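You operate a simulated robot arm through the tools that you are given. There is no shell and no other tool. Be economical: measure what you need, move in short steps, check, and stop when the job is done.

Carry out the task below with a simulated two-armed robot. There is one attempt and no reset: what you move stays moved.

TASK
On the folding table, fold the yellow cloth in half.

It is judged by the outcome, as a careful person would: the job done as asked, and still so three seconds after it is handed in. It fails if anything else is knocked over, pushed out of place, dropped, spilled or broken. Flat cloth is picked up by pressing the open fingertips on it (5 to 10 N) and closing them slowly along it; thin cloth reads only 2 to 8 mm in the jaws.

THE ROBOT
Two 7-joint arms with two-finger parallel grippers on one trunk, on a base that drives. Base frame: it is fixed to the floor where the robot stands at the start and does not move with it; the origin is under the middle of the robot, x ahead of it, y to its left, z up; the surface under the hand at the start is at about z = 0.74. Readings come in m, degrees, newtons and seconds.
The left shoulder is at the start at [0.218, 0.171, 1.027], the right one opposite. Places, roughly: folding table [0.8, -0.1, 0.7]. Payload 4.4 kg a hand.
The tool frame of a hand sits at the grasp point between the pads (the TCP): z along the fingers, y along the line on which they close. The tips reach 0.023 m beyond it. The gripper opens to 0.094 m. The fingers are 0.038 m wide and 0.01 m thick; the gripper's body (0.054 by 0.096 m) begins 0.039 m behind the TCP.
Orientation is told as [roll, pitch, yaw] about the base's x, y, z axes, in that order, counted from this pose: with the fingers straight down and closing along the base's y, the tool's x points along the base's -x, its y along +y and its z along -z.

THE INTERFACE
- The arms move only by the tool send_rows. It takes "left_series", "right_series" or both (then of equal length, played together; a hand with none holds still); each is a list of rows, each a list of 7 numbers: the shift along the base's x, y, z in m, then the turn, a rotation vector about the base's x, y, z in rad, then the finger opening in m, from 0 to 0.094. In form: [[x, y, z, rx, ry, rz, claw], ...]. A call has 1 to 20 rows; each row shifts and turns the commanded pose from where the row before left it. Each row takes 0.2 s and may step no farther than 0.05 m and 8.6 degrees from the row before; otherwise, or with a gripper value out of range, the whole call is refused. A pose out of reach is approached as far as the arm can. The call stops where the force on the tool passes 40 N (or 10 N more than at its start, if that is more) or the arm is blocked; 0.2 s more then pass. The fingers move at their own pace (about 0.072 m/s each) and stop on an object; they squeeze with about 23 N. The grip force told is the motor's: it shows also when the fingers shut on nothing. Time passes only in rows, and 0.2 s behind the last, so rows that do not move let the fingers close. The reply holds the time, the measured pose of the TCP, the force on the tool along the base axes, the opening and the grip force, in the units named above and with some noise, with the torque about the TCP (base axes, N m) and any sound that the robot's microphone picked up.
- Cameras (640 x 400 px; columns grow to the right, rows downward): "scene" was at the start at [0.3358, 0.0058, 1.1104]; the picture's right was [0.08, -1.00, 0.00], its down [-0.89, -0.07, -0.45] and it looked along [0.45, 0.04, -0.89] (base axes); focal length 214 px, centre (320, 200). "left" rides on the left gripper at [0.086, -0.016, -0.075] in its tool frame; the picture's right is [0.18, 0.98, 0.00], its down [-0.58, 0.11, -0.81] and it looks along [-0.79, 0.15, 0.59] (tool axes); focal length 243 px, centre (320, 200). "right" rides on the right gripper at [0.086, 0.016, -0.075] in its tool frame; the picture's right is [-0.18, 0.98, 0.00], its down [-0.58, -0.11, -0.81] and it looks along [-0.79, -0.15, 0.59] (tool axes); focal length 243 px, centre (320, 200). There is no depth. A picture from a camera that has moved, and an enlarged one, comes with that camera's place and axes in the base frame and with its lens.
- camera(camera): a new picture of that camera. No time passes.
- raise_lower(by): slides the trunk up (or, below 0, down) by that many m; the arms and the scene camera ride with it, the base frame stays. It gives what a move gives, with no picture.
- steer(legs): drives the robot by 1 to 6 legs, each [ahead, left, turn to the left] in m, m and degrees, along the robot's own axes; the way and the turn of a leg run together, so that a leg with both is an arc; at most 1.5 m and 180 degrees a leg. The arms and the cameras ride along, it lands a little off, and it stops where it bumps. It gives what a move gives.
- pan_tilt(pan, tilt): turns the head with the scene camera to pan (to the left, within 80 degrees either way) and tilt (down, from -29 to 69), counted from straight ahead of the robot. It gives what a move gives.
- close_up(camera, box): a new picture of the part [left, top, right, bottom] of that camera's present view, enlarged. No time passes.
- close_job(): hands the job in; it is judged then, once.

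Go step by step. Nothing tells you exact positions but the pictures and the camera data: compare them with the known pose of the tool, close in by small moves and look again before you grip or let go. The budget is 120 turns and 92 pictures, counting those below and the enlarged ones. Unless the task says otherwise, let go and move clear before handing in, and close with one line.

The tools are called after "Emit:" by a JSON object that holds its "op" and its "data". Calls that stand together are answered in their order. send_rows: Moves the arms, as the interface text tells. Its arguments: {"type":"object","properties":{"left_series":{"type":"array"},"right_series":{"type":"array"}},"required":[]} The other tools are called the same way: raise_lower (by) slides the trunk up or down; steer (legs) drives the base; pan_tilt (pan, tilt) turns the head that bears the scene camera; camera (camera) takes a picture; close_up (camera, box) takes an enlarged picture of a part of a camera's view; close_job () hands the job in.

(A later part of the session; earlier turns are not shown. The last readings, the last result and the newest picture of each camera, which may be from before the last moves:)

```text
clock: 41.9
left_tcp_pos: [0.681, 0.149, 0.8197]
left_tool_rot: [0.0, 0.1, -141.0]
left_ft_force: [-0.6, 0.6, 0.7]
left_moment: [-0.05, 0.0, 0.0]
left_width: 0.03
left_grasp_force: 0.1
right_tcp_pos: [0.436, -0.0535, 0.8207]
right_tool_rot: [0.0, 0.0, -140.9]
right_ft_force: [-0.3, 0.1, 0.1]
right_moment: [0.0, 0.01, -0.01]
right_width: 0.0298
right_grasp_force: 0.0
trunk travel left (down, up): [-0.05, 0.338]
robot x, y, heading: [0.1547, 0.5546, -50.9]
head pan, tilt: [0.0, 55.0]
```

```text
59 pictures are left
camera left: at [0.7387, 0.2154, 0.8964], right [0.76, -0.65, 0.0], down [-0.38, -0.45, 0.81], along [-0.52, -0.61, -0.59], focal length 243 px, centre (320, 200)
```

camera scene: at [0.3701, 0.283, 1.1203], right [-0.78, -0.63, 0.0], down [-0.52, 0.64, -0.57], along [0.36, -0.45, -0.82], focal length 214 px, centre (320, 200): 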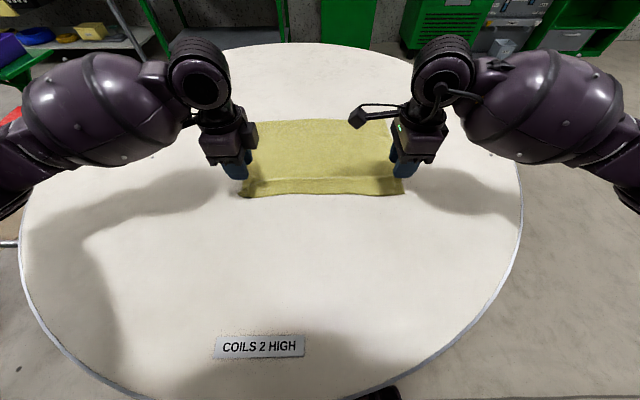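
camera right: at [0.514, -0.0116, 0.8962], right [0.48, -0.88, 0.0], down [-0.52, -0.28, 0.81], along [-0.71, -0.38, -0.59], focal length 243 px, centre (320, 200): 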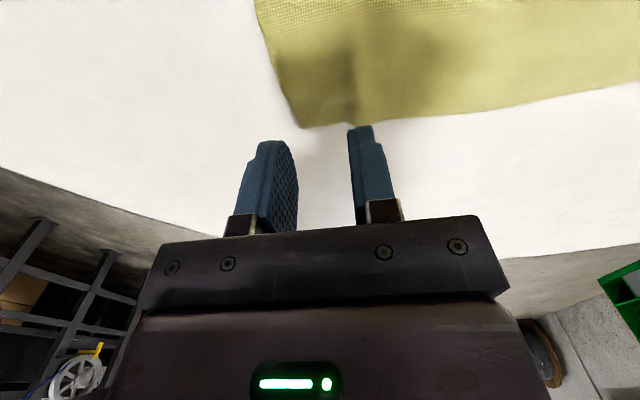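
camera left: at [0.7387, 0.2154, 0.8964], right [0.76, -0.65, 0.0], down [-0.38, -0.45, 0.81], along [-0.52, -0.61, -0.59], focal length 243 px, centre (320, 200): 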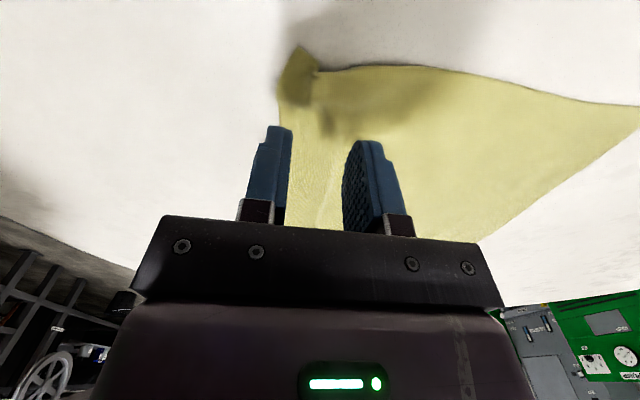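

Both hands sit about 2 cm inside the near edge and 2.5 cm in from the corners, as intended. I'll descend to contact.

Emit:
{"op": "send_rows", "data": {"left_series": [[0, 0, -0.025, 0, 0, 0, 0.03], [0, 0, -0.023, 0, 0, 0, 0.03], [0, 0, -0.004, 0, 0, 0, 0.03], [0, 0, -0.003, 0, 0, 0, 0.03], [0, 0, 0, 0, 0, 0, 0.03]], "right_series": [[0, 0, -0.025, 0, 0, 0, 0.03], [0, 0, -0.023, 0, 0, 0, 0.03], [0, 0, -0.004, 0, 0, 0, 0.03], [0, 0, -0.003, 0, 0, 0, 0.03], [0, 0, 0, 0, 0, 0, 0.03]]}}

```text
clock: 43.1
left_tcp_pos: [0.6792, 0.1489, 0.7658]
left_tool_rot: [-0.1, 0.0, -141.0]
left_ft_force: [0.6, 0.9, 0.6]
left_moment: [0.02, 0.02, 0.02]
left_width: 0.0301
left_grasp_force: 0.1
right_tcp_pos: [0.4363, -0.0508, 0.765]
right_tool_rot: [-0.1, 0.0, -141.0]
right_ft_force: [-0.5, -0.1, 1.7]
right_moment: [0.02, 0.03, 0.01]
right_width: 0.0301
right_grasp_force: 0.0
trunk travel left (down, up): [-0.05, 0.338]
robot x, y, heading: [0.1529, 0.5501, -51.1]
head pan, tilt: [0.0, 55.0]
```

Emit:
{"op": "send_rows", "data": {"left_series": [[0, 0, -0.0012, 0, 0, 0, 0.03], [0, 0, 0, 0, 0, 0, 0.03]], "right_series": [[0, 0, -0.0008, 0, 0, 0, 0.03], [0, 0, 0, 0, 0, 0, 0.03]]}}

Emit:
{"op": "camera", "data": {"camera": "left"}}

Emit:
{"op": "camera", "data": {"camera": "right"}}

```text
clock: 43.7
left_tcp_pos: [0.6795, 0.1478, 0.7652]
left_tool_rot: [0.0, 0.0, -141.0]
left_ft_force: [0.6, 1.1, 6.6]
left_moment: [0.12, 0.01, -0.05]
left_width: 0.0301
left_grasp_force: 0.0
right_tcp_pos: [0.4365, -0.0504, 0.765]
right_tool_rot: [0.1, 0.1, -141.0]
right_ft_force: [0.0, 0.5, 2.1]
right_moment: [0.02, -0.02, 0.01]
right_width: 0.03
right_grasp_force: 0.0
trunk travel left (down, up): [-0.05, 0.338]
robot x, y, heading: [0.1545, 0.5527, -51.0]
head pan, tilt: [0.0, 55.0]
```

```text
58 pictures are left
camera left: at [0.7371, 0.2146, 0.84], right [0.76, -0.65, 0.0], down [-0.38, -0.45, 0.81], along [-0.52, -0.62, -0.59], focal length 243 px, centre (320, 200)
```

left: 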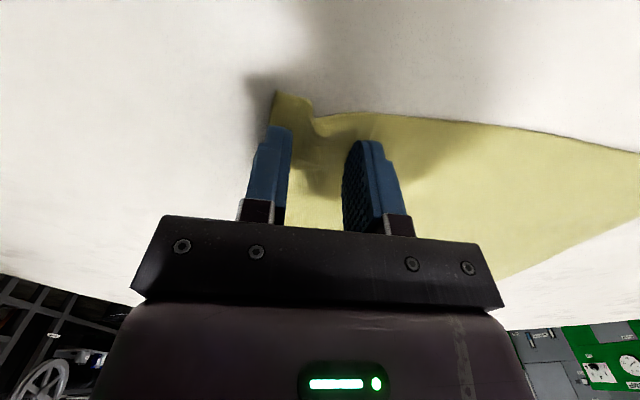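

```text
57 pictures are left
camera right: at [0.5133, -0.0082, 0.839], right [0.48, -0.88, 0.0], down [-0.52, -0.28, 0.81], along [-0.71, -0.38, -0.59], focal length 243 px, centre (320, 200)
```

right: 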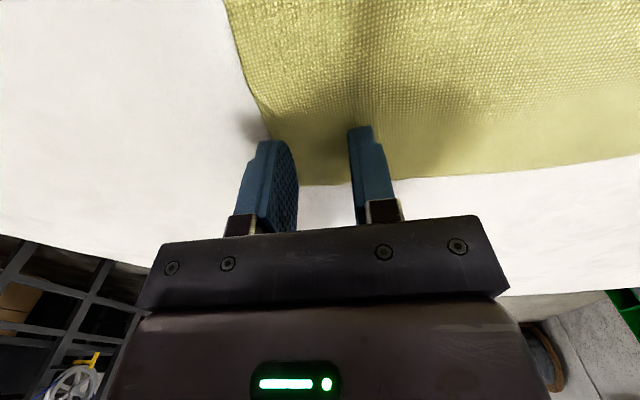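

Near fingers rest at the edge and far fingers are on the cloth. I'll press a touch more on the right and close slowly.

Emit:
{"op": "send_rows", "data": {"left_series": [[0, 0, 0, 0, 0, 0, 0.03], [0, 0, 0, 0, 0, 0, 0.03], [0, 0, 0, 0, 0, 0, 0.026], [0, 0, 0, 0, 0, 0, 0.022], [0, 0, 0, 0, 0, 0, 0.018], [0, 0, 0, 0, 0, 0, 0.014], [0, 0, 0, 0, 0, 0, 0.01], [0, 0, 0, 0, 0, 0, 0.006], [0, 0, 0, 0, 0, 0, 0.003], [0, 0, 0, 0, 0, 0, 0.0], [0, 0, 0, 0, 0, 0, 0.0], [0, 0, 0, 0, 0, 0, 0.0]], "right_series": [[0, 0, -0.0008, 0, 0, 0, 0.03], [0, 0, 0, 0, 0, 0, 0.03], [0, 0, 0, 0, 0, 0, 0.026], [0, 0, 0, 0, 0, 0, 0.022], [0, 0, 0, 0, 0, 0, 0.018], [0, 0, 0, 0, 0, 0, 0.014], [0, 0, 0, 0, 0, 0, 0.01], [0, 0, 0, 0, 0, 0, 0.006], [0, 0, 0, 0, 0, 0, 0.003], [0, 0, 0, 0, 0, 0, 0.0], [0, 0, 0, 0, 0, 0, 0.0], [0, 0, 0, 0, 0, 0, 0.0]]}}

Emit:
{"op": "camera", "data": {"camera": "left"}}

Emit:
{"op": "camera", "data": {"camera": "right"}}

```text
clock: 46.3
left_tcp_pos: [0.6802, 0.1488, 0.7649]
left_tool_rot: [0.1, 0.0, -141.0]
left_ft_force: [-1.0, 0.9, 9.0]
left_moment: [0.07, 0.03, -0.01]
left_width: 0.0067
left_grasp_force: 22.9
right_tcp_pos: [0.4365, -0.0516, 0.7655]
right_tool_rot: [0.1, 0.2, -141.1]
right_ft_force: [0.0, 0.1, 8.3]
right_moment: [0.01, 0.06, -0.01]
right_width: 0.0019
right_grasp_force: 22.6
trunk travel left (down, up): [-0.05, 0.338]
robot x, y, heading: [0.1546, 0.5475, -51.0]
head pan, tilt: [0.0, 55.0]
```

```text
56 pictures are left
camera left: at [0.7367, 0.215, 0.8399], right [0.76, -0.65, 0.0], down [-0.38, -0.45, 0.81], along [-0.52, -0.61, -0.59], focal length 243 px, centre (320, 200)
```

left: 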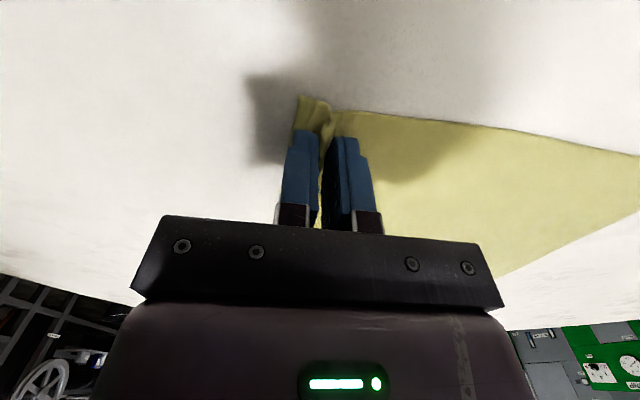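

```text
55 pictures are left
camera right: at [0.5128, -0.0089, 0.8389], right [0.48, -0.88, 0.0], down [-0.52, -0.28, 0.81], along [-0.71, -0.38, -0.59], focal length 243 px, centre (320, 200)
```

right: 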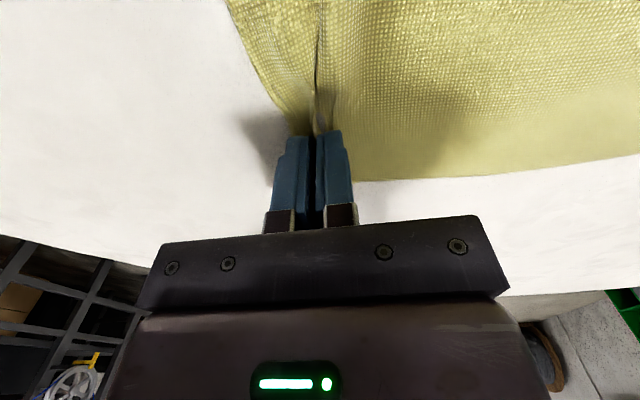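

Both jaws hold thin cloth in a ridge along the edge. I'll lift 4 cm and check.

Emit:
{"op": "send_rows", "data": {"left_series": [[0, 0, 0.01, 0, 0, 0, 0], [0, 0, 0.015, 0, 0, 0, 0], [0, 0, 0.015, 0, 0, 0, 0], [0, 0, 0, 0, 0, 0, 0]], "right_series": [[0, 0, 0.01, 0, 0, 0, 0], [0, 0, 0.015, 0, 0, 0, 0], [0, 0, 0.015, 0, 0, 0, 0], [0, 0, 0, 0, 0, 0, 0]]}}

Emit:
{"op": "camera", "data": {"camera": "scene"}}

Emit:
{"op": "camera", "data": {"camera": "right"}}

Emit:
{"op": "camera", "data": {"camera": "left"}}

```text
clock: 47.3
left_tcp_pos: [0.6805, 0.1482, 0.8048]
left_tool_rot: [0.1, -0.1, -141.0]
left_ft_force: [-0.6, 0.9, -0.2]
left_moment: [0.03, 0.02, -0.01]
left_width: 0.0063
left_grasp_force: 23.3
right_tcp_pos: [0.4369, -0.0512, 0.8042]
right_tool_rot: [-0.1, 0.1, -140.9]
right_ft_force: [0.0, 0.4, -0.8]
right_moment: [-0.01, -0.01, 0.05]
right_width: 0.0022
right_grasp_force: 23.4
trunk travel left (down, up): [-0.05, 0.338]
robot x, y, heading: [0.1525, 0.5558, -50.9]
head pan, tilt: [0.0, 55.0]
```

```text
54 pictures are left
camera scene: at [0.3705, 0.2826, 1.1199], right [-0.78, -0.63, 0.0], down [-0.52, 0.64, -0.57], along [0.36, -0.45, -0.82], focal length 214 px, centre (320, 200)
```

scene: 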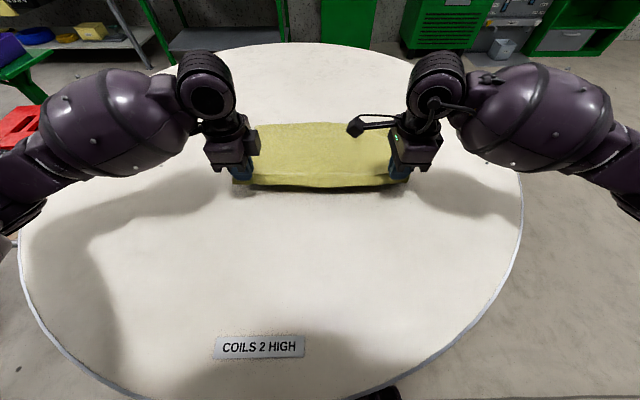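

```text
53 pictures are left
camera right: at [0.5136, -0.0093, 0.8787], right [0.48, -0.88, 0.0], down [-0.52, -0.28, 0.81], along [-0.71, -0.38, -0.59], focal length 243 px, centre (320, 200)
```

right: 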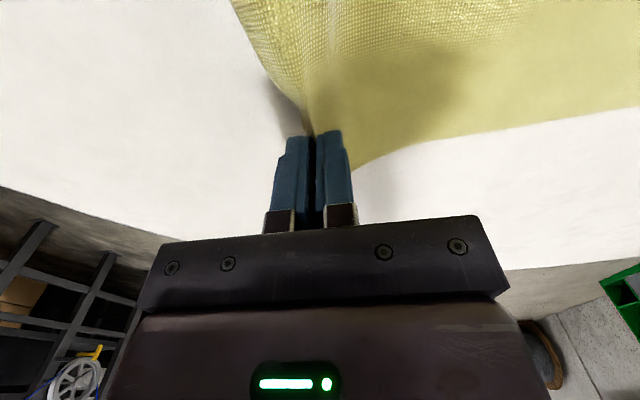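

```text
52 pictures are left
camera left: at [0.7383, 0.2146, 0.8804], right [0.76, -0.65, 0.0], down [-0.38, -0.45, 0.81], along [-0.52, -0.61, -0.59], focal length 243 px, centre (320, 200)
```

left: 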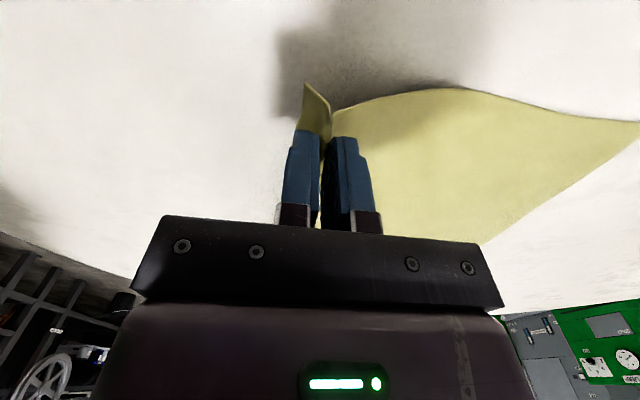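

Both are held well. I'll do the arc, stopping above the far edge.

Emit:
{"op": "send_rows", "data": {"left_series": [[0.0063, -0.0078, 0.015, 0, 0, 0, 0], [0.0063, -0.0078, 0.015, 0, 0, 0, 0], [0.0079, -0.0097, 0.0125, 0, 0, 0, 0], [0.0079, -0.0097, 0.0125, 0, 0, 0, 0], [0.0094, -0.0117, 0.0085, 0, 0, 0, 0], [0.0094, -0.0117, 0.0085, 0, 0, 0, 0], [0.0094, -0.0117, 0.004, 0, 0, 0, 0], [0.0094, -0.0117, 0.004, 0, 0, 0, 0], [0.0094, -0.0117, 0, 0, 0, 0, 0], [0.0094, -0.0117, 0, 0, 0, 0, 0], [0.0094, -0.0117, -0.005, 0, 0, 0, 0], [0.0094, -0.0117, -0.005, 0, 0, 0, 0], [0.0094, -0.0117, -0.01, 0, 0, 0, 0], [0.0094, -0.0117, -0.01, 0, 0, 0, 0], [0.0079, -0.0097, -0.0125, 0, 0, 0, 0], [0.0079, -0.0097, -0.0125, 0, 0, 0, 0], [0, 0, 0, 0, 0, 0, 0]], "right_series": [[0.0063, -0.0078, 0.015, 0, 0, 0, 0], [0.0063, -0.0078, 0.015, 0, 0, 0, 0], [0.0079, -0.0097, 0.0125, 0, 0, 0, 0], [0.0079, -0.0097, 0.0125, 0, 0, 0, 0], [0.0094, -0.0117, 0.0085, 0, 0, 0, 0], [0.0094, -0.0117, 0.0085, 0, 0, 0, 0], [0.0094, -0.0117, 0.004, 0, 0, 0, 0], [0.0094, -0.0117, 0.004, 0, 0, 0, 0], [0.0094, -0.0117, 0, 0, 0, 0, 0], [0.0094, -0.0117, 0, 0, 0, 0, 0], [0.0094, -0.0117, -0.005, 0, 0, 0, 0], [0.0094, -0.0117, -0.005, 0, 0, 0, 0], [0.0094, -0.0117, -0.01, 0, 0, 0, 0], [0.0094, -0.0117, -0.01, 0, 0, 0, 0], [0.0079, -0.0097, -0.0125, 0, 0, 0, 0], [0.0079, -0.0097, -0.0125, 0, 0, 0, 0], [0, 0, 0, 0, 0, 0, 0]]}}

Emit:
{"op": "camera", "data": {"camera": "scene"}}

Emit:
{"op": "camera", "data": {"camera": "right"}}

Emit:
{"op": "camera", "data": {"camera": "left"}}

```text
clock: 50.9
left_tcp_pos: [0.8176, -0.0231, 0.8309]
left_tool_rot: [0.1, 0.0, -141.0]
left_ft_force: [-0.1, 0.0, -0.2]
left_moment: [0.02, 0.01, 0.0]
left_width: 0.006
left_grasp_force: 23.2
right_tcp_pos: [0.5748, -0.2214, 0.8283]
right_tool_rot: [0.0, 0.0, -141.1]
right_ft_force: [-0.2, -0.4, -0.5]
right_moment: [0.01, 0.04, 0.01]
right_width: 0.0023
right_grasp_force: 22.8
trunk travel left (down, up): [-0.05, 0.338]
robot x, y, heading: [0.1514, 0.5504, -50.9]
head pan, tilt: [0.0, 55.0]
```

```text
51 pictures are left
camera scene: at [0.37, 0.2831, 1.1204], right [-0.78, -0.63, 0.0], down [-0.52, 0.64, -0.57], along [0.36, -0.45, -0.82], focal length 214 px, centre (320, 200)
```

scene: 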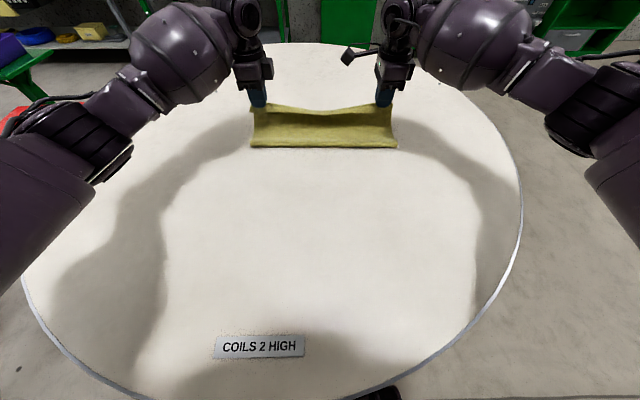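

```text
50 pictures are left
camera right: at [0.6516, -0.1805, 0.9035], right [0.48, -0.88, 0.0], down [-0.52, -0.28, 0.81], along [-0.71, -0.38, -0.59], focal length 243 px, centre (320, 200)
```

right: 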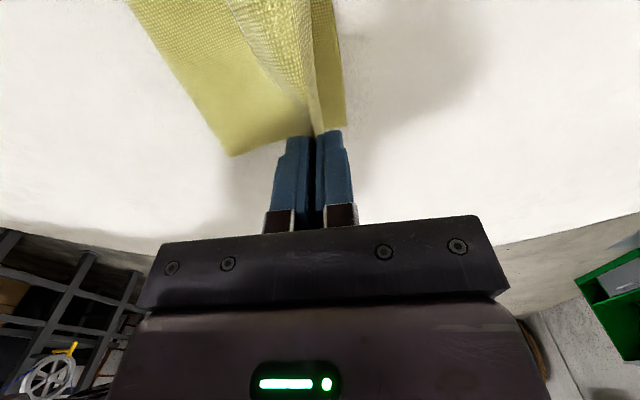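

```text
49 pictures are left
camera left: at [0.8745, 0.0433, 0.9066], right [0.76, -0.65, 0.0], down [-0.38, -0.45, 0.81], along [-0.52, -0.61, -0.59], focal length 243 px, centre (320, 200)
```

left: 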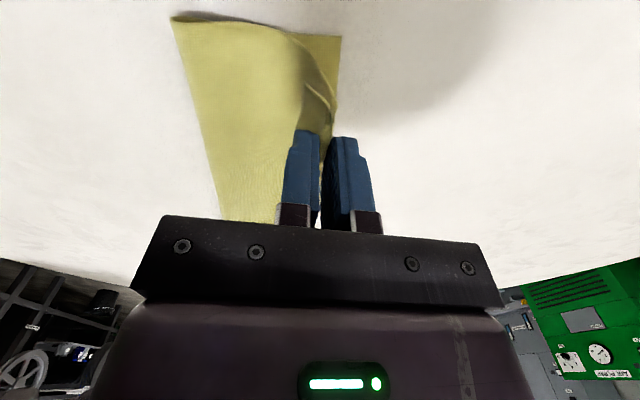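

Both upper corners hang just above the far edge, which is at about 0.875 m radially. I'll lower them with a slight forward overshoot.

Emit:
{"op": "send_rows", "data": {"left_series": [[0.0031, -0.0039, -0.015, 0, 0, 0, 0], [0.0031, -0.0039, -0.015, 0, 0, 0, 0], [0.0031, -0.0039, -0.015, 0, 0, 0, 0], [0.0016, -0.0019, -0.012, 0, 0, 0, 0], [0, 0, 0, 0, 0, 0, 0]], "right_series": [[0.0031, -0.0039, -0.015, 0, 0, 0, 0], [0.0031, -0.0039, -0.015, 0, 0, 0, 0], [0.0031, -0.0039, -0.015, 0, 0, 0, 0], [0.0016, -0.0019, -0.01, 0, 0, 0, 0], [0, 0, 0, 0, 0, 0, 0]]}}

Emit:
{"op": "camera", "data": {"camera": "scene"}}

Emit:
{"op": "camera", "data": {"camera": "right"}}

Emit:
{"op": "camera", "data": {"camera": "left"}}

```text
clock: 52.1
left_tcp_pos: [0.8282, -0.0381, 0.7743]
left_tool_rot: [-0.1, 0.0, -140.9]
left_ft_force: [0.3, -0.2, 0.5]
left_moment: [-0.02, 0.02, -0.02]
left_width: 0.0061
left_grasp_force: 23.2
right_tcp_pos: [0.585, -0.239, 0.7716]
right_tool_rot: [-0.1, 0.1, -141.1]
right_ft_force: [0.5, -0.4, 0.0]
right_moment: [-0.02, 0.0, 0.0]
right_width: 0.0022
right_grasp_force: 22.9
trunk travel left (down, up): [-0.05, 0.338]
robot x, y, heading: [0.1535, 0.5491, -51.1]
head pan, tilt: [0.0, 55.0]
```

```text
48 pictures are left
camera scene: at [0.3701, 0.283, 1.1203], right [-0.78, -0.63, 0.0], down [-0.52, 0.64, -0.57], along [0.36, -0.45, -0.82], focal length 214 px, centre (320, 200)
```

scene: 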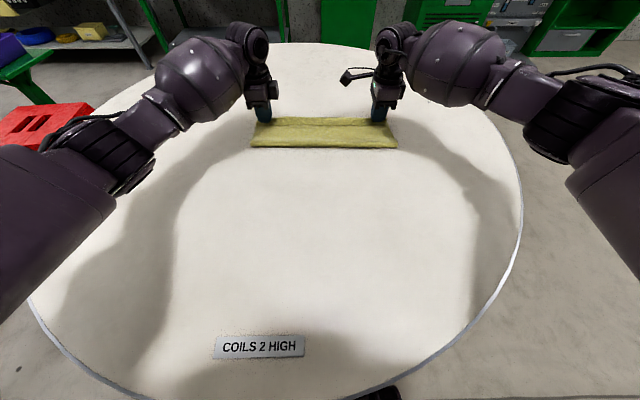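

```text
47 pictures are left
camera right: at [0.6615, -0.1972, 0.8469], right [0.48, -0.88, 0.0], down [-0.52, -0.28, 0.81], along [-0.71, -0.38, -0.59], focal length 243 px, centre (320, 200)
```

right: 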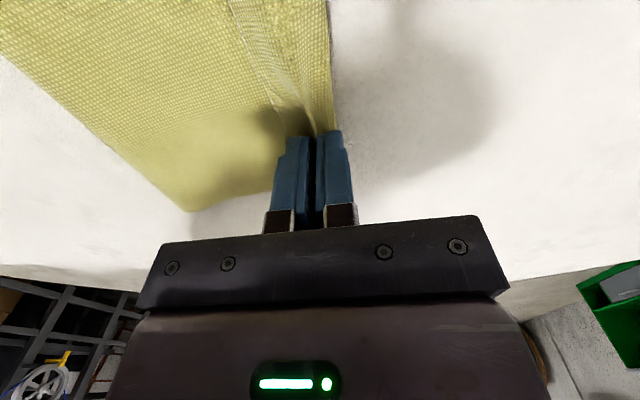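

```text
46 pictures are left
camera left: at [0.8855, 0.0292, 0.8499], right [0.76, -0.65, 0.0], down [-0.38, -0.45, 0.81], along [-0.52, -0.61, -0.59], focal length 243 px, centre (320, 200)
```

left: 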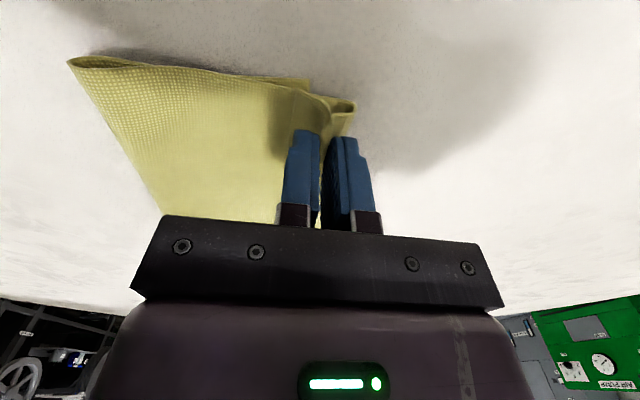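

It's down on the far half. I'll release gently, back off upward, and look.

Emit:
{"op": "send_rows", "data": {"left_series": [[0, 0, -0.003, 0, 0, 0, 0], [0, 0, 0, 0, 0, 0, 0.01], [0, 0, 0, 0, 0, 0, 0.02], [0, 0, 0, 0, 0, 0, 0.03], [0, 0, 0.01, 0, 0, 0, 0.03], [0, 0, 0.03, 0, 0, 0, 0.03], [0, 0, 0.04, 0, 0, 0, 0.03], [0, 0, 0.04, 0, 0, 0, 0.03], [-0.025, 0.03, 0.02, 0, 0, 0, 0.03], [-0.025, 0.03, 0, 0, 0, 0, 0.03], [-0.025, 0.03, 0, 0, 0, 0, 0.03], [-0.025, 0.03, 0, 0, 0, 0, 0.03]], "right_series": [[0, 0, -0.001, 0, 0, 0, 0], [0, 0, 0, 0, 0, 0, 0.01], [0, 0, 0, 0, 0, 0, 0.02], [0, 0, 0, 0, 0, 0, 0.03], [0, 0, 0.01, 0, 0, 0, 0.03], [0, 0, 0.03, 0, 0, 0, 0.03], [0, 0, 0.04, 0, 0, 0, 0.03], [0, 0, 0.04, 0, 0, 0, 0.03], [-0.025, 0.03, 0.02, 0, 0, 0, 0.03], [-0.025, 0.03, 0, 0, 0, 0, 0.03], [-0.025, 0.03, 0, 0, 0, 0, 0.03], [-0.025, 0.03, 0, 0, 0, 0, 0.03]]}}

Emit:
{"op": "close_up", "data": {"camera": "scene", "box": [200, 70, 440, 220]}}

Emit:
{"op": "camera", "data": {"camera": "right"}}

Emit:
{"op": "camera", "data": {"camera": "left"}}

```text
clock: 54.7
left_tcp_pos: [0.7297, 0.0865, 0.9142]
left_tool_rot: [0.1, -0.1, -141.0]
left_ft_force: [-0.3, 0.8, 0.1]
left_moment: [-0.01, -0.01, -0.01]
left_width: 0.0301
left_grasp_force: 0.1
right_tcp_pos: [0.4852, -0.1138, 0.9132]
right_tool_rot: [0.0, 0.0, -141.1]
right_ft_force: [-0.3, 0.0, 0.2]
right_moment: [0.0, 0.02, 0.0]
right_width: 0.0301
right_grasp_force: 0.1
trunk travel left (down, up): [-0.05, 0.338]
robot x, y, heading: [0.1511, 0.5515, -50.8]
head pan, tilt: [0.0, 55.0]
```

```text
2.67 times, centred on (320, 145) of scene
camera zoom: at [0.37, 0.2832, 1.1204], right [-0.78, -0.63, 0.0], down [-0.52, 0.64, -0.57], along [0.36, -0.45, -0.82], focal length 572 px, centre (320, 347)
```

zoom: 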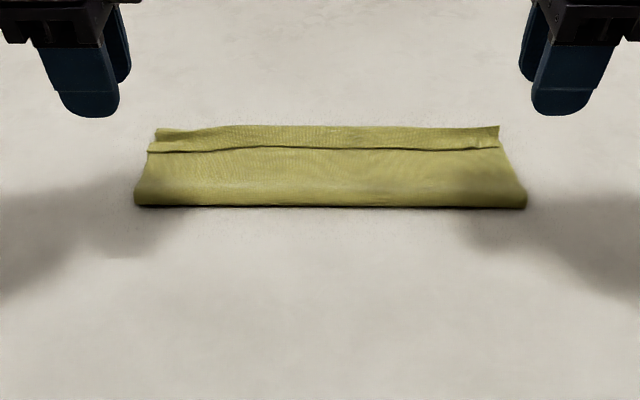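

```text
44 pictures are left
camera right: at [0.5617, -0.0716, 0.9877], right [0.47, -0.88, 0.0], down [-0.52, -0.28, 0.81], along [-0.71, -0.38, -0.59], focal length 243 px, centre (320, 200)
```

right: 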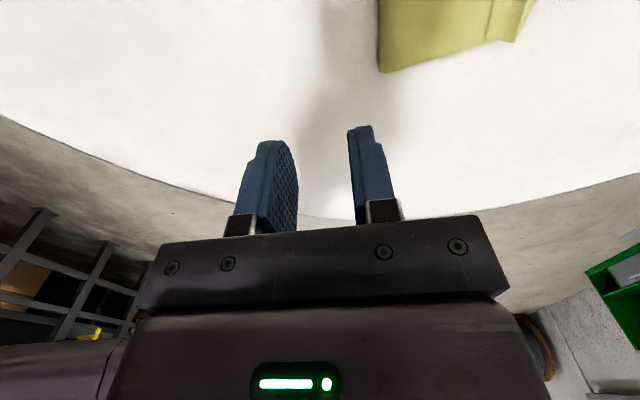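

```text
43 pictures are left
camera left: at [0.7865, 0.1518, 0.988], right [0.76, -0.65, 0.0], down [-0.38, -0.45, 0.81], along [-0.52, -0.61, -0.59], focal length 243 px, centre (320, 200)
```

left: 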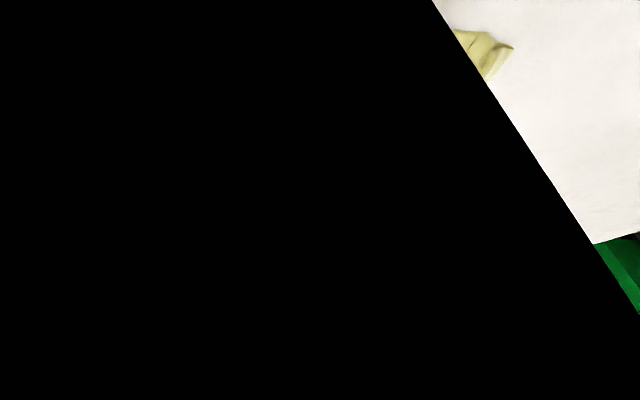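

The result is close, but a strip about 4 cm wide shows along the far edge. It's either a turned-back hem or exposed lower layer, so I'll zoom in.

Emit:
{"op": "close_up", "data": {"camera": "scene", "box": [245, 105, 325, 155]}}

Emit:
{"op": "close_up", "data": {"camera": "scene", "box": [325, 105, 405, 155]}}

```text
8.00 times, centred on (285, 130) of scene
camera zoom: at [0.37, 0.2832, 1.1204], right [-0.78, -0.63, 0.0], down [-0.52, 0.64, -0.57], along [0.36, -0.45, -0.82], focal length 1716 px, centre (600, 760)
```

zoom: 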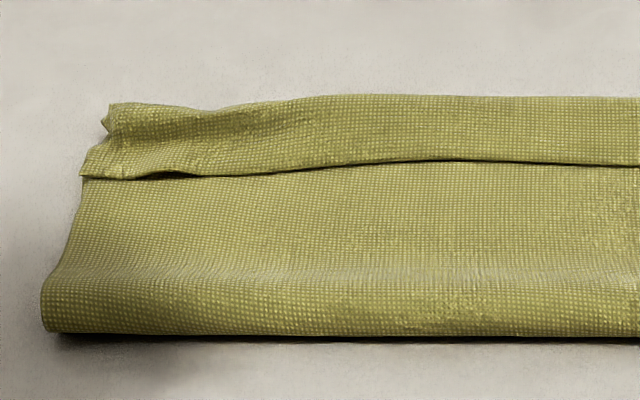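

```text
8.00 times, centred on (365, 130) of scene
camera zoom: at [0.37, 0.2832, 1.1204], right [-0.78, -0.63, 0.0], down [-0.52, 0.64, -0.57], along [0.36, -0.45, -0.82], focal length 1716 px, centre (-40, 760)
```

zoom: 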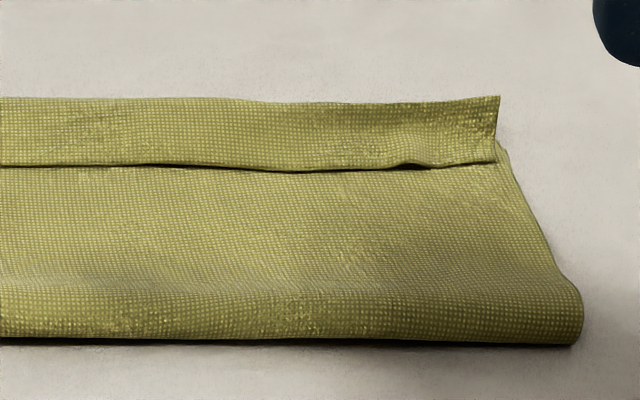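

The strip is the top layer's hem turned back toward me. I'll tilt the closed fingers forward like a spatula, slide them under the hem edge, and push it out flat, starting by tilting and positioning.

Emit:
{"op": "send_rows", "data": {"left_series": [[0, 0, 0, -0.0904, -0.0732, 0, 0.0], [0, 0, 0, -0.0904, -0.0732, 0, 0.0], [0, 0, 0, -0.0904, -0.0732, 0, 0.0], [0, 0, 0, -0.0904, -0.0732, 0, 0.0], [0, 0, 0, -0.0904, -0.0732, 0, 0.0], [0, 0, 0, -0.0904, -0.0732, 0, 0.0], [0.0148, -0.025, -0.028, 0, 0, 0, 0.0], [0.0148, -0.025, -0.028, 0, 0, 0, 0.0], [0.0148, -0.025, -0.028, 0, 0, 0, 0.0], [0.0147, -0.025, -0.02, 0, 0, 0, 0.0], [0, 0, 0, 0, 0, 0, 0]], "right_series": [[0, 0, 0, -0.0904, -0.0732, 0, 0.0], [0, 0, 0, -0.0904, -0.0732, 0, 0.0], [0, 0, 0, -0.0904, -0.0732, 0, 0.0], [0, 0, 0, -0.0904, -0.0732, 0, 0.0], [0, 0, 0, -0.0904, -0.0732, 0, 0.0], [0, 0, 0, -0.0904, -0.0732, 0, 0.0], [0.0205, -0.0197, -0.028, 0, 0, 0, 0.0], [0.0205, -0.0197, -0.028, 0, 0, 0, 0.0], [0.0205, -0.0198, -0.028, 0, 0, 0, 0.0], [0.0205, -0.0198, -0.02, 0, 0, 0, 0.0], [0, 0, 0, 0, 0, 0, 0]]}}

Emit:
{"op": "camera", "data": {"camera": "scene"}}

Emit:
{"op": "camera", "data": {"camera": "right"}}

Emit:
{"op": "camera", "data": {"camera": "left"}}

```text
clock: 57.1
left_tcp_pos: [0.7914, -0.018, 0.8046]
left_tool_rot: [40.1, 0.1, -140.9]
left_ft_force: [-0.1, -0.7, -0.3]
left_moment: [-0.01, 0.01, -0.01]
left_width: 0.0
left_grasp_force: 23.6
right_tcp_pos: [0.5693, -0.1934, 0.8076]
right_tool_rot: [40.0, 0.1, -141.1]
right_ft_force: [0.1, 0.1, 0.7]
right_moment: [0.03, 0.01, 0.01]
right_width: 0.0001
right_grasp_force: 22.9
trunk travel left (down, up): [-0.05, 0.338]
robot x, y, heading: [0.1519, 0.5505, -50.8]
head pan, tilt: [0.0, 55.0]
```

```text
40 pictures are left
camera scene: at [0.3699, 0.2833, 1.1205], right [-0.78, -0.63, 0.0], down [-0.52, 0.64, -0.57], along [0.36, -0.45, -0.82], focal length 214 px, centre (320, 200)
```

scene: 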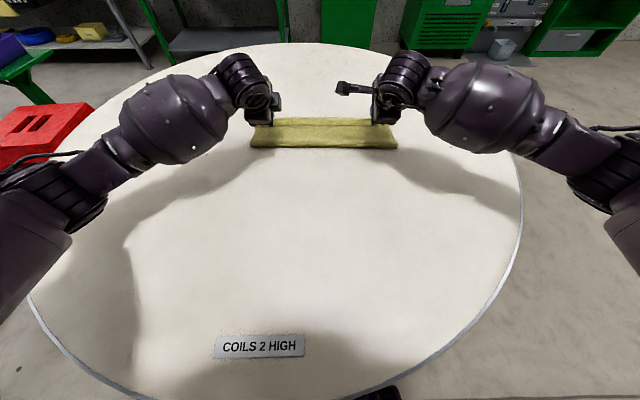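

```text
39 pictures are left
camera right: at [0.6132, -0.1116, 0.8762], right [0.33, -0.7, 0.63], down [-0.83, 0.1, 0.55], along [-0.45, -0.71, -0.55], focal length 243 px, centre (320, 200)
```

right: 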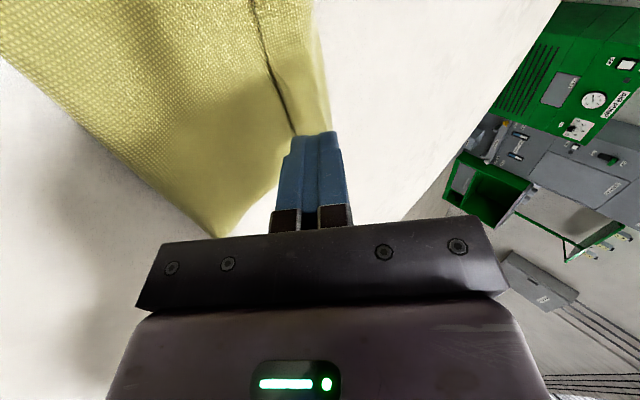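

```text
38 pictures are left
camera left: at [0.8203, 0.083, 0.8512], right [0.62, -0.47, 0.63], down [-0.73, -0.03, 0.69], along [-0.31, -0.88, -0.36], focal length 243 px, centre (320, 200)
```

left: 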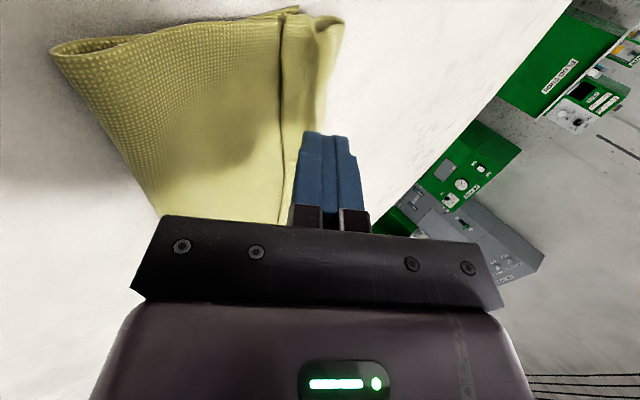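

The tips are just above the hem edge, which lies at about 0.865 m radially. I'll back off about 1 cm and lower to just touch the main layer.

Emit:
{"op": "send_rows", "data": {"left_series": [[-0.0088, 0.0109, -0.01, 0, 0, 0, 0], [0, 0, -0.0215, 0, 0, 0, 0], [0, 0, 0, 0, 0, 0, 0]], "right_series": [[-0.0063, 0.0078, -0.013, 0, 0, 0, 0], [0, 0, -0.0215, 0, 0, 0, 0], [0, 0, 0, 0, 0, 0, 0]]}}

Emit:
{"op": "camera", "data": {"camera": "right"}}

Emit:
{"op": "camera", "data": {"camera": "left"}}

```text
clock: 57.9
left_tcp_pos: [0.779, -0.0058, 0.7736]
left_tool_rot: [39.9, 0.1, -141.0]
left_ft_force: [-0.7, -0.3, -0.1]
left_moment: [-0.01, 0.03, -0.03]
left_width: 0.0001
left_grasp_force: 22.7
right_tcp_pos: [0.5621, -0.1872, 0.7744]
right_tool_rot: [40.0, -0.1, -141.1]
right_ft_force: [-0.6, -0.2, 0.5]
right_moment: [-0.02, 0.01, -0.02]
right_width: 0.0
right_grasp_force: 23.2
trunk travel left (down, up): [-0.05, 0.338]
robot x, y, heading: [0.1548, 0.551, -51.1]
head pan, tilt: [0.0, 55.0]
```

```text
37 pictures are left
camera right: at [0.6069, -0.1046, 0.8415], right [0.33, -0.7, 0.63], down [-0.83, 0.1, 0.55], along [-0.45, -0.71, -0.55], focal length 243 px, centre (320, 200)
```

right: 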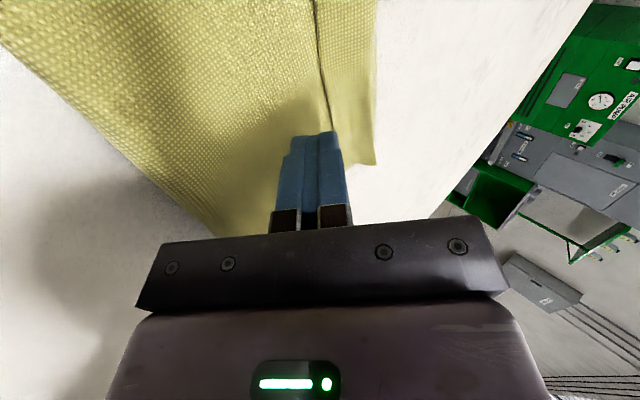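

```text
36 pictures are left
camera left: at [0.8093, 0.0947, 0.821], right [0.62, -0.47, 0.63], down [-0.73, -0.03, 0.69], along [-0.3, -0.88, -0.36], focal length 243 px, centre (320, 200)
```

left: 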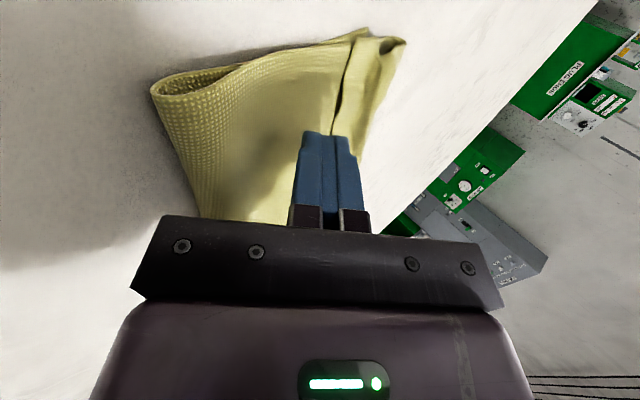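

I'll feel down in small steps.

Emit:
{"op": "send_rows", "data": {"left_series": [[0, 0, -0.002, 0, 0, 0, 0], [0, 0, -0.0015, 0, 0, 0, 0], [0, 0, 0, 0, 0, 0, 0]], "right_series": [[0, 0, -0.002, 0, 0, 0, 0], [0, 0, -0.0015, 0, 0, 0, 0], [0, 0, 0, 0, 0, 0, 0]]}}

```text
clock: 58.7
left_tcp_pos: [0.7805, -0.0064, 0.7697]
left_tool_rot: [40.0, 0.0, -141.0]
left_ft_force: [-0.4, 0.1, -0.3]
left_moment: [0.02, 0.02, -0.02]
left_width: 0.0
left_grasp_force: 22.8
right_tcp_pos: [0.5607, -0.1879, 0.7692]
right_tool_rot: [40.0, 0.0, -141.0]
right_ft_force: [0.1, 0.0, 0.1]
right_moment: [0.0, 0.0, 0.01]
right_width: 0.0001
right_grasp_force: 23.4
trunk travel left (down, up): [-0.05, 0.338]
robot x, y, heading: [0.1565, 0.5538, -50.9]
head pan, tilt: [0.0, 55.0]
```

Emit:
{"op": "send_rows", "data": {"left_series": [[0, 0, -0.0015, 0, 0, 0, 0], [0, 0, -0.0015, 0, 0, 0, 0], [0, 0, 0, 0, 0, 0, 0]], "right_series": [[0, 0, -0.0015, 0, 0, 0, 0], [0, 0, -0.0015, 0, 0, 0, 0], [0, 0, 0, 0, 0, 0, 0]]}}

Emit:
{"op": "camera", "data": {"camera": "left"}}

```text
clock: 59.5
left_tcp_pos: [0.7798, -0.0049, 0.766]
left_tool_rot: [39.9, 0.0, -141.0]
left_ft_force: [-0.9, -0.6, 0.1]
left_moment: [0.04, 0.0, 0.01]
left_width: 0.0
left_grasp_force: 23.3
right_tcp_pos: [0.5612, -0.1874, 0.7667]
right_tool_rot: [40.0, -0.1, -141.0]
right_ft_force: [0.7, -0.2, 0.5]
right_moment: [0.0, -0.03, 0.0]
right_width: 0.0
right_grasp_force: 23.1
trunk travel left (down, up): [-0.05, 0.338]
robot x, y, heading: [0.1511, 0.5523, -51.3]
head pan, tilt: [0.0, 55.0]
```

```text
35 pictures are left
camera left: at [0.8092, 0.0953, 0.8144], right [0.62, -0.47, 0.63], down [-0.73, -0.03, 0.69], along [-0.31, -0.88, -0.36], focal length 243 px, centre (320, 200)
```

left: 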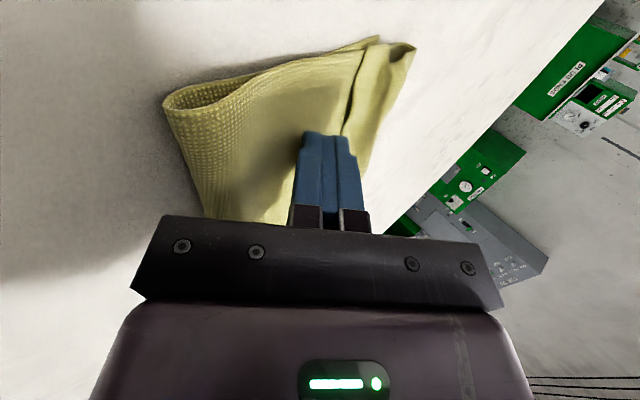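

Emit:
{"op": "send_rows", "data": {"left_series": [[0, 0, -0.0015, 0, 0, 0, 0], [0, 0, -0.0015, 0, 0, 0, 0], [0, 0, 0, 0, 0, 0, 0]], "right_series": [[0, 0, -0.0015, 0, 0, 0, 0], [0, 0, -0.0015, 0, 0, 0, 0], [0, 0, 0, 0, 0, 0, 0]]}}

```text
clock: 60.3
left_tcp_pos: [0.7798, -0.0056, 0.7643]
left_tool_rot: [40.1, 0.0, -141.0]
left_ft_force: [1.3, 0.9, 4.9]
left_moment: [-0.04, -0.01, -0.02]
left_width: 0.0
left_grasp_force: 23.0
right_tcp_pos: [0.5605, -0.188, 0.7653]
right_tool_rot: [40.2, -0.1, -141.0]
right_ft_force: [0.4, 0.7, 2.0]
right_moment: [-0.01, -0.05, -0.02]
right_width: 0.0
right_grasp_force: 23.3
trunk travel left (down, up): [-0.05, 0.338]
robot x, y, heading: [0.1517, 0.5498, -50.9]
head pan, tilt: [0.0, 55.0]
```

Contact. I'll ease up about 1 mm and slide forward under the hem.

Emit:
{"op": "send_rows", "data": {"left_series": [[0, 0, 0.0015, 0, 0, 0, 0], [0.005, -0.0062, 0, 0, 0, 0, 0], [0.005, -0.0062, 0, 0, 0, 0, 0], [0.005, -0.0062, 0, 0, 0, 0, 0], [0.005, -0.0062, 0, 0, 0, 0, 0], [0.005, -0.0062, 0, 0, 0, 0, 0], [0, 0, 0, 0, 0, 0, 0]], "right_series": [[0, 0, 0.001, 0, 0, 0, 0], [0.005, -0.0062, 0, 0, 0, 0, 0], [0.005, -0.0062, 0, 0, 0, 0, 0], [0.005, -0.0062, 0, 0, 0, 0, 0], [0.005, -0.0062, 0, 0, 0, 0, 0], [0.005, -0.0062, 0, 0, 0, 0, 0], [0, 0, 0, 0, 0, 0, 0]]}}

Emit:
{"op": "camera", "data": {"camera": "right"}}

Emit:
{"op": "camera", "data": {"camera": "left"}}

```text
clock: 61.9
left_tcp_pos: [0.8053, -0.038, 0.7657]
left_tool_rot: [40.0, 0.0, -140.9]
left_ft_force: [-1.1, 0.2, 3.9]
left_moment: [-0.02, 0.01, 0.01]
left_width: 0.0
left_grasp_force: 23.0
right_tcp_pos: [0.5855, -0.2196, 0.7653]
right_tool_rot: [40.0, 0.0, -141.1]
right_ft_force: [0.9, 1.2, 1.9]
right_moment: [0.01, -0.01, 0.0]
right_width: 0.0002
right_grasp_force: 22.8
trunk travel left (down, up): [-0.05, 0.338]
robot x, y, heading: [0.1572, 0.5491, -51.0]
head pan, tilt: [0.0, 55.0]
```

```text
34 pictures are left
camera right: at [0.6296, -0.1366, 0.8329], right [0.33, -0.7, 0.63], down [-0.83, 0.1, 0.55], along [-0.45, -0.71, -0.55], focal length 243 px, centre (320, 200)
```

right: 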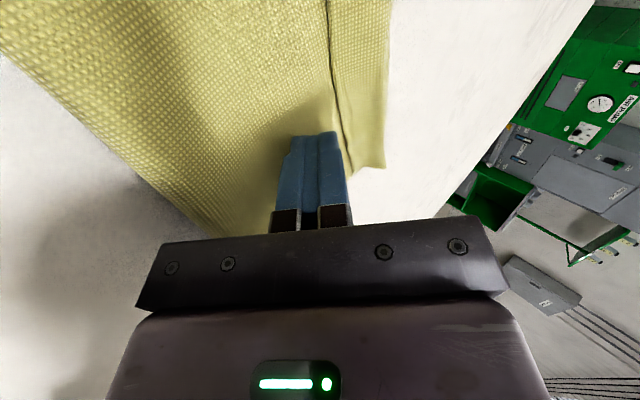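

```text
33 pictures are left
camera left: at [0.8343, 0.0644, 0.813], right [0.62, -0.47, 0.63], down [-0.73, -0.03, 0.69], along [-0.3, -0.88, -0.36], focal length 243 px, centre (320, 200)
```

left: 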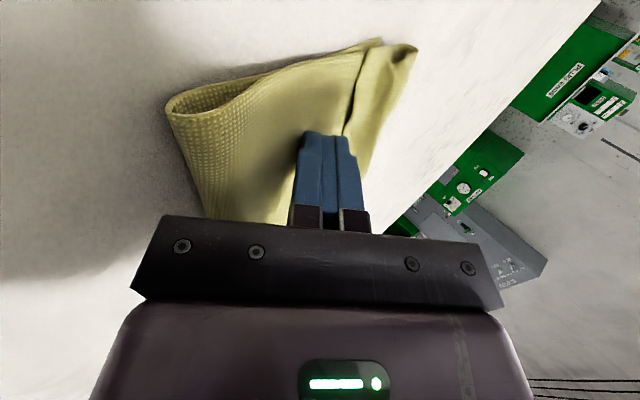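

The low-friction cloth slid along whole instead, so flipping the hem this way won't work. I'll unfold it completely and fold the far edge toward me instead, where tilting the fingers naturally lays the hem correctly. First I'll lift, straighten the hands and look.

Emit:
{"op": "send_rows", "data": {"left_series": [[-0.003, 0.003, 0.03, 0, 0, 0, 0.0], [-0.003, 0.003, 0.04, 0, 0, 0, 0.022], [0, 0, 0, 0.0904, 0.0732, 0, 0.022], [0, 0, 0, 0.0904, 0.0732, 0, 0.022], [0, 0, 0, 0.0904, 0.0732, 0, 0.022], [0, 0, 0, 0.0904, 0.0732, 0, 0.022], [0, 0, 0, 0.0904, 0.0732, 0, 0.022], [0, 0, 0, 0.0904, 0.0732, 0, 0.022], [0, 0, 0, 0, 0, 0, 0.022]], "right_series": [[-0.003, 0.003, 0.03, 0, 0, 0, 0.0], [-0.003, 0.003, 0.04, 0, 0, 0, 0.022], [0, 0, 0, 0.0904, 0.0732, 0, 0.022], [0, 0, 0, 0.0904, 0.0732, 0, 0.022], [0, 0, 0, 0.0904, 0.0732, 0, 0.022], [0, 0, 0, 0.0904, 0.0732, 0, 0.022], [0, 0, 0, 0.0904, 0.0732, 0, 0.022], [0, 0, 0, 0.0904, 0.0732, 0, 0.022], [0, 0, 0, 0, 0, 0, 0.022]]}}

Emit:
{"op": "close_up", "data": {"camera": "scene", "box": [200, 70, 440, 220]}}

Emit:
{"op": "camera", "data": {"camera": "right"}}

Emit:
{"op": "camera", "data": {"camera": "left"}}

```text
clock: 63.9
left_tcp_pos: [0.7977, -0.0315, 0.8365]
left_tool_rot: [-0.1, 0.1, -140.9]
left_ft_force: [-0.8, 0.0, 0.6]
left_moment: [-0.01, 0.0, -0.03]
left_width: 0.022
left_grasp_force: 0.1
right_tcp_pos: [0.5793, -0.2129, 0.8344]
right_tool_rot: [-0.1, 0.1, -141.1]
right_ft_force: [0.3, 0.3, 0.0]
right_moment: [0.04, 0.0, 0.02]
right_width: 0.0219
right_grasp_force: 0.1
trunk travel left (down, up): [-0.05, 0.338]
robot x, y, heading: [0.1534, 0.551, -50.8]
head pan, tilt: [0.0, 55.0]
```

```text
2.67 times, centred on (320, 145) of scene
camera zoom: at [0.3703, 0.2828, 1.1201], right [-0.78, -0.63, 0.0], down [-0.52, 0.64, -0.57], along [0.36, -0.45, -0.82], focal length 572 px, centre (320, 347)
```

zoom: 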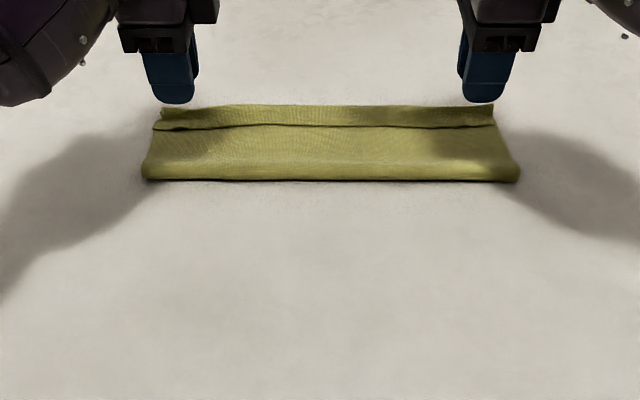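

```text
31 pictures are left
camera right: at [0.6562, -0.1711, 0.9094], right [0.48, -0.88, 0.0], down [-0.52, -0.28, 0.81], along [-0.71, -0.38, -0.59], focal length 243 px, centre (320, 200)
```

right: 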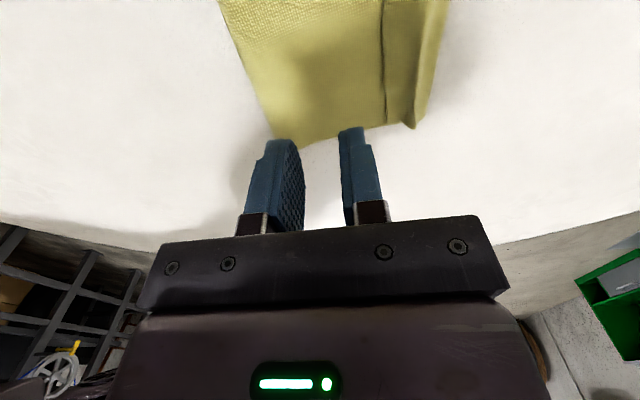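

```text
30 pictures are left
camera left: at [0.8559, 0.0351, 0.9113], right [0.76, -0.65, 0.0], down [-0.38, -0.45, 0.81], along [-0.52, -0.61, -0.59], focal length 243 px, centre (320, 200)
```

left: 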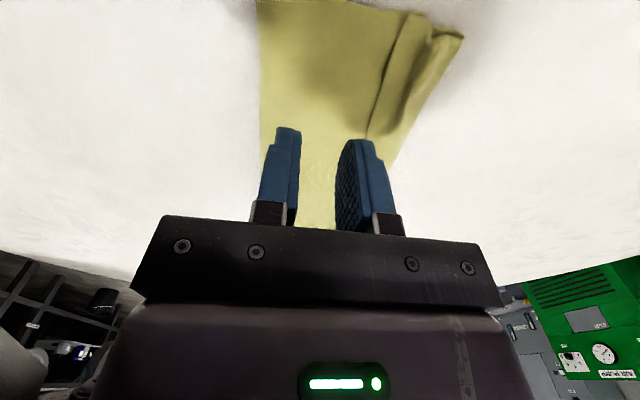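

The hem lies at about 0.90–0.935 m radially. I'll bring the narrow-open jaws over it to pick up just the hem's top ply.

Emit:
{"op": "send_rows", "data": {"left_series": [[0.0204, -0.0217, 0, 0, 0, 0, 0.014], [0.0204, -0.0217, -0.02, 0, 0, 0, 0.014], [0, 0, -0.02, 0, 0, 0, 0.014], [0, 0, -0.02, 0, 0, 0, 0.014], [0, 0, 0, 0, 0, 0, 0.014]], "right_series": [[0.0169, -0.0222, 0, 0, 0, 0, 0.013], [0.0169, -0.0223, -0.02, 0, 0, 0, 0.013], [0, 0, -0.02, 0, 0, 0, 0.013], [0, 0, -0.018, 0, 0, 0, 0.013], [0, 0, 0, 0, 0, 0, 0.013]]}}

Emit:
{"op": "camera", "data": {"camera": "right"}}

Emit:
{"op": "camera", "data": {"camera": "left"}}

```text
clock: 65.1
left_tcp_pos: [0.8404, -0.077, 0.7762]
left_tool_rot: [0.1, 0.0, -141.0]
left_ft_force: [-0.4, 0.8, -0.2]
left_moment: [-0.04, -0.03, 0.01]
left_width: 0.0142
left_grasp_force: 0.0
right_tcp_pos: [0.6137, -0.2573, 0.7759]
right_tool_rot: [0.0, 0.0, -141.0]
right_ft_force: [-0.3, -0.4, 0.7]
right_moment: [0.01, 0.02, -0.03]
right_width: 0.013
right_grasp_force: 0.1
trunk travel left (down, up): [-0.05, 0.338]
robot x, y, heading: [0.1536, 0.5513, -51.0]
head pan, tilt: [0.0, 55.0]
```

```text
29 pictures are left
camera right: at [0.6906, -0.2143, 0.8502], right [0.48, -0.88, 0.0], down [-0.52, -0.28, 0.81], along [-0.71, -0.38, -0.59], focal length 243 px, centre (320, 200)
```

right: 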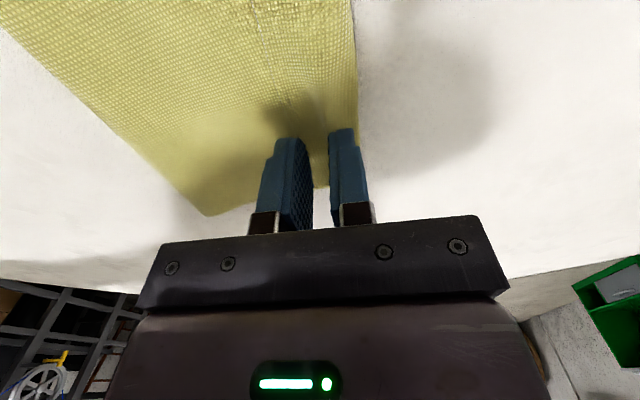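

```text
28 pictures are left
camera left: at [0.8981, -0.011, 0.8519], right [0.76, -0.65, 0.0], down [-0.38, -0.45, 0.81], along [-0.52, -0.61, -0.59], focal length 243 px, centre (320, 200)
```

left: 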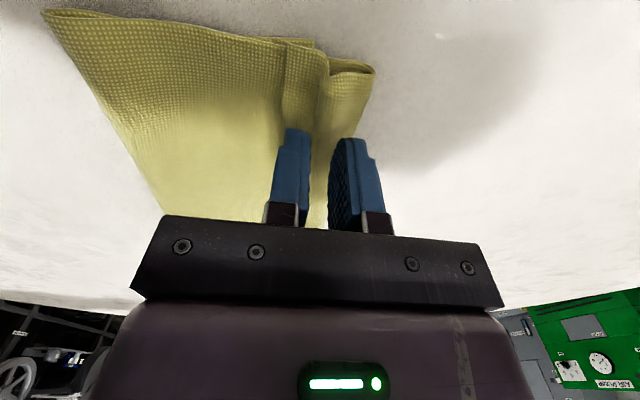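

Jaws straddle the hem's top ply. I'll descend to light contact.

Emit:
{"op": "send_rows", "data": {"left_series": [[0, 0, -0.004, 0, 0, 0, 0.014], [0, 0, -0.003, 0, 0, 0, 0.014], [0, 0, 0, 0, 0, 0, 0.014]], "right_series": [[0, 0, -0.004, 0, 0, 0, 0.013], [0, 0, -0.003, 0, 0, 0, 0.013], [0, 0, 0, 0, 0, 0, 0.013]]}}

```text
clock: 65.9
left_tcp_pos: [0.8401, -0.0758, 0.7675]
left_tool_rot: [0.0, 0.0, -141.0]
left_ft_force: [0.0, -0.8, 0.1]
left_moment: [0.02, 0.02, 0.01]
left_width: 0.0138
left_grasp_force: 0.1
right_tcp_pos: [0.614, -0.2566, 0.7684]
right_tool_rot: [0.2, 0.1, -141.0]
right_ft_force: [0.0, -0.4, 0.5]
right_moment: [-0.04, 0.02, 0.01]
right_width: 0.0132
right_grasp_force: 0.1
trunk travel left (down, up): [-0.05, 0.338]
robot x, y, heading: [0.1543, 0.5518, -50.9]
head pan, tilt: [0.0, 55.0]
```

Emit:
{"op": "send_rows", "data": {"left_series": [[0, 0, -0.001, 0, 0, 0, 0.014], [0, 0, -0.001, 0, 0, 0, 0.014], [0, 0, 0, 0, 0, 0, 0.014]], "right_series": [[0, 0, -0.001, 0, 0, 0, 0.013], [0, 0, -0.001, 0, 0, 0, 0.013], [0, 0, 0, 0, 0, 0, 0.013]]}}

```text
clock: 66.7
left_tcp_pos: [0.8399, -0.0743, 0.7671]
left_tool_rot: [0.0, -0.1, -141.0]
left_ft_force: [-0.3, -0.2, 2.5]
left_moment: [-0.03, 0.03, -0.01]
left_width: 0.0141
left_grasp_force: 0.1
right_tcp_pos: [0.6124, -0.2568, 0.768]
right_tool_rot: [0.0, 0.0, -140.9]
right_ft_force: [0.8, -0.1, 0.1]
right_moment: [-0.01, 0.0, 0.03]
right_width: 0.0133
right_grasp_force: 0.0
trunk travel left (down, up): [-0.05, 0.338]
robot x, y, heading: [0.153, 0.553, -51.1]
head pan, tilt: [0.0, 55.0]
```

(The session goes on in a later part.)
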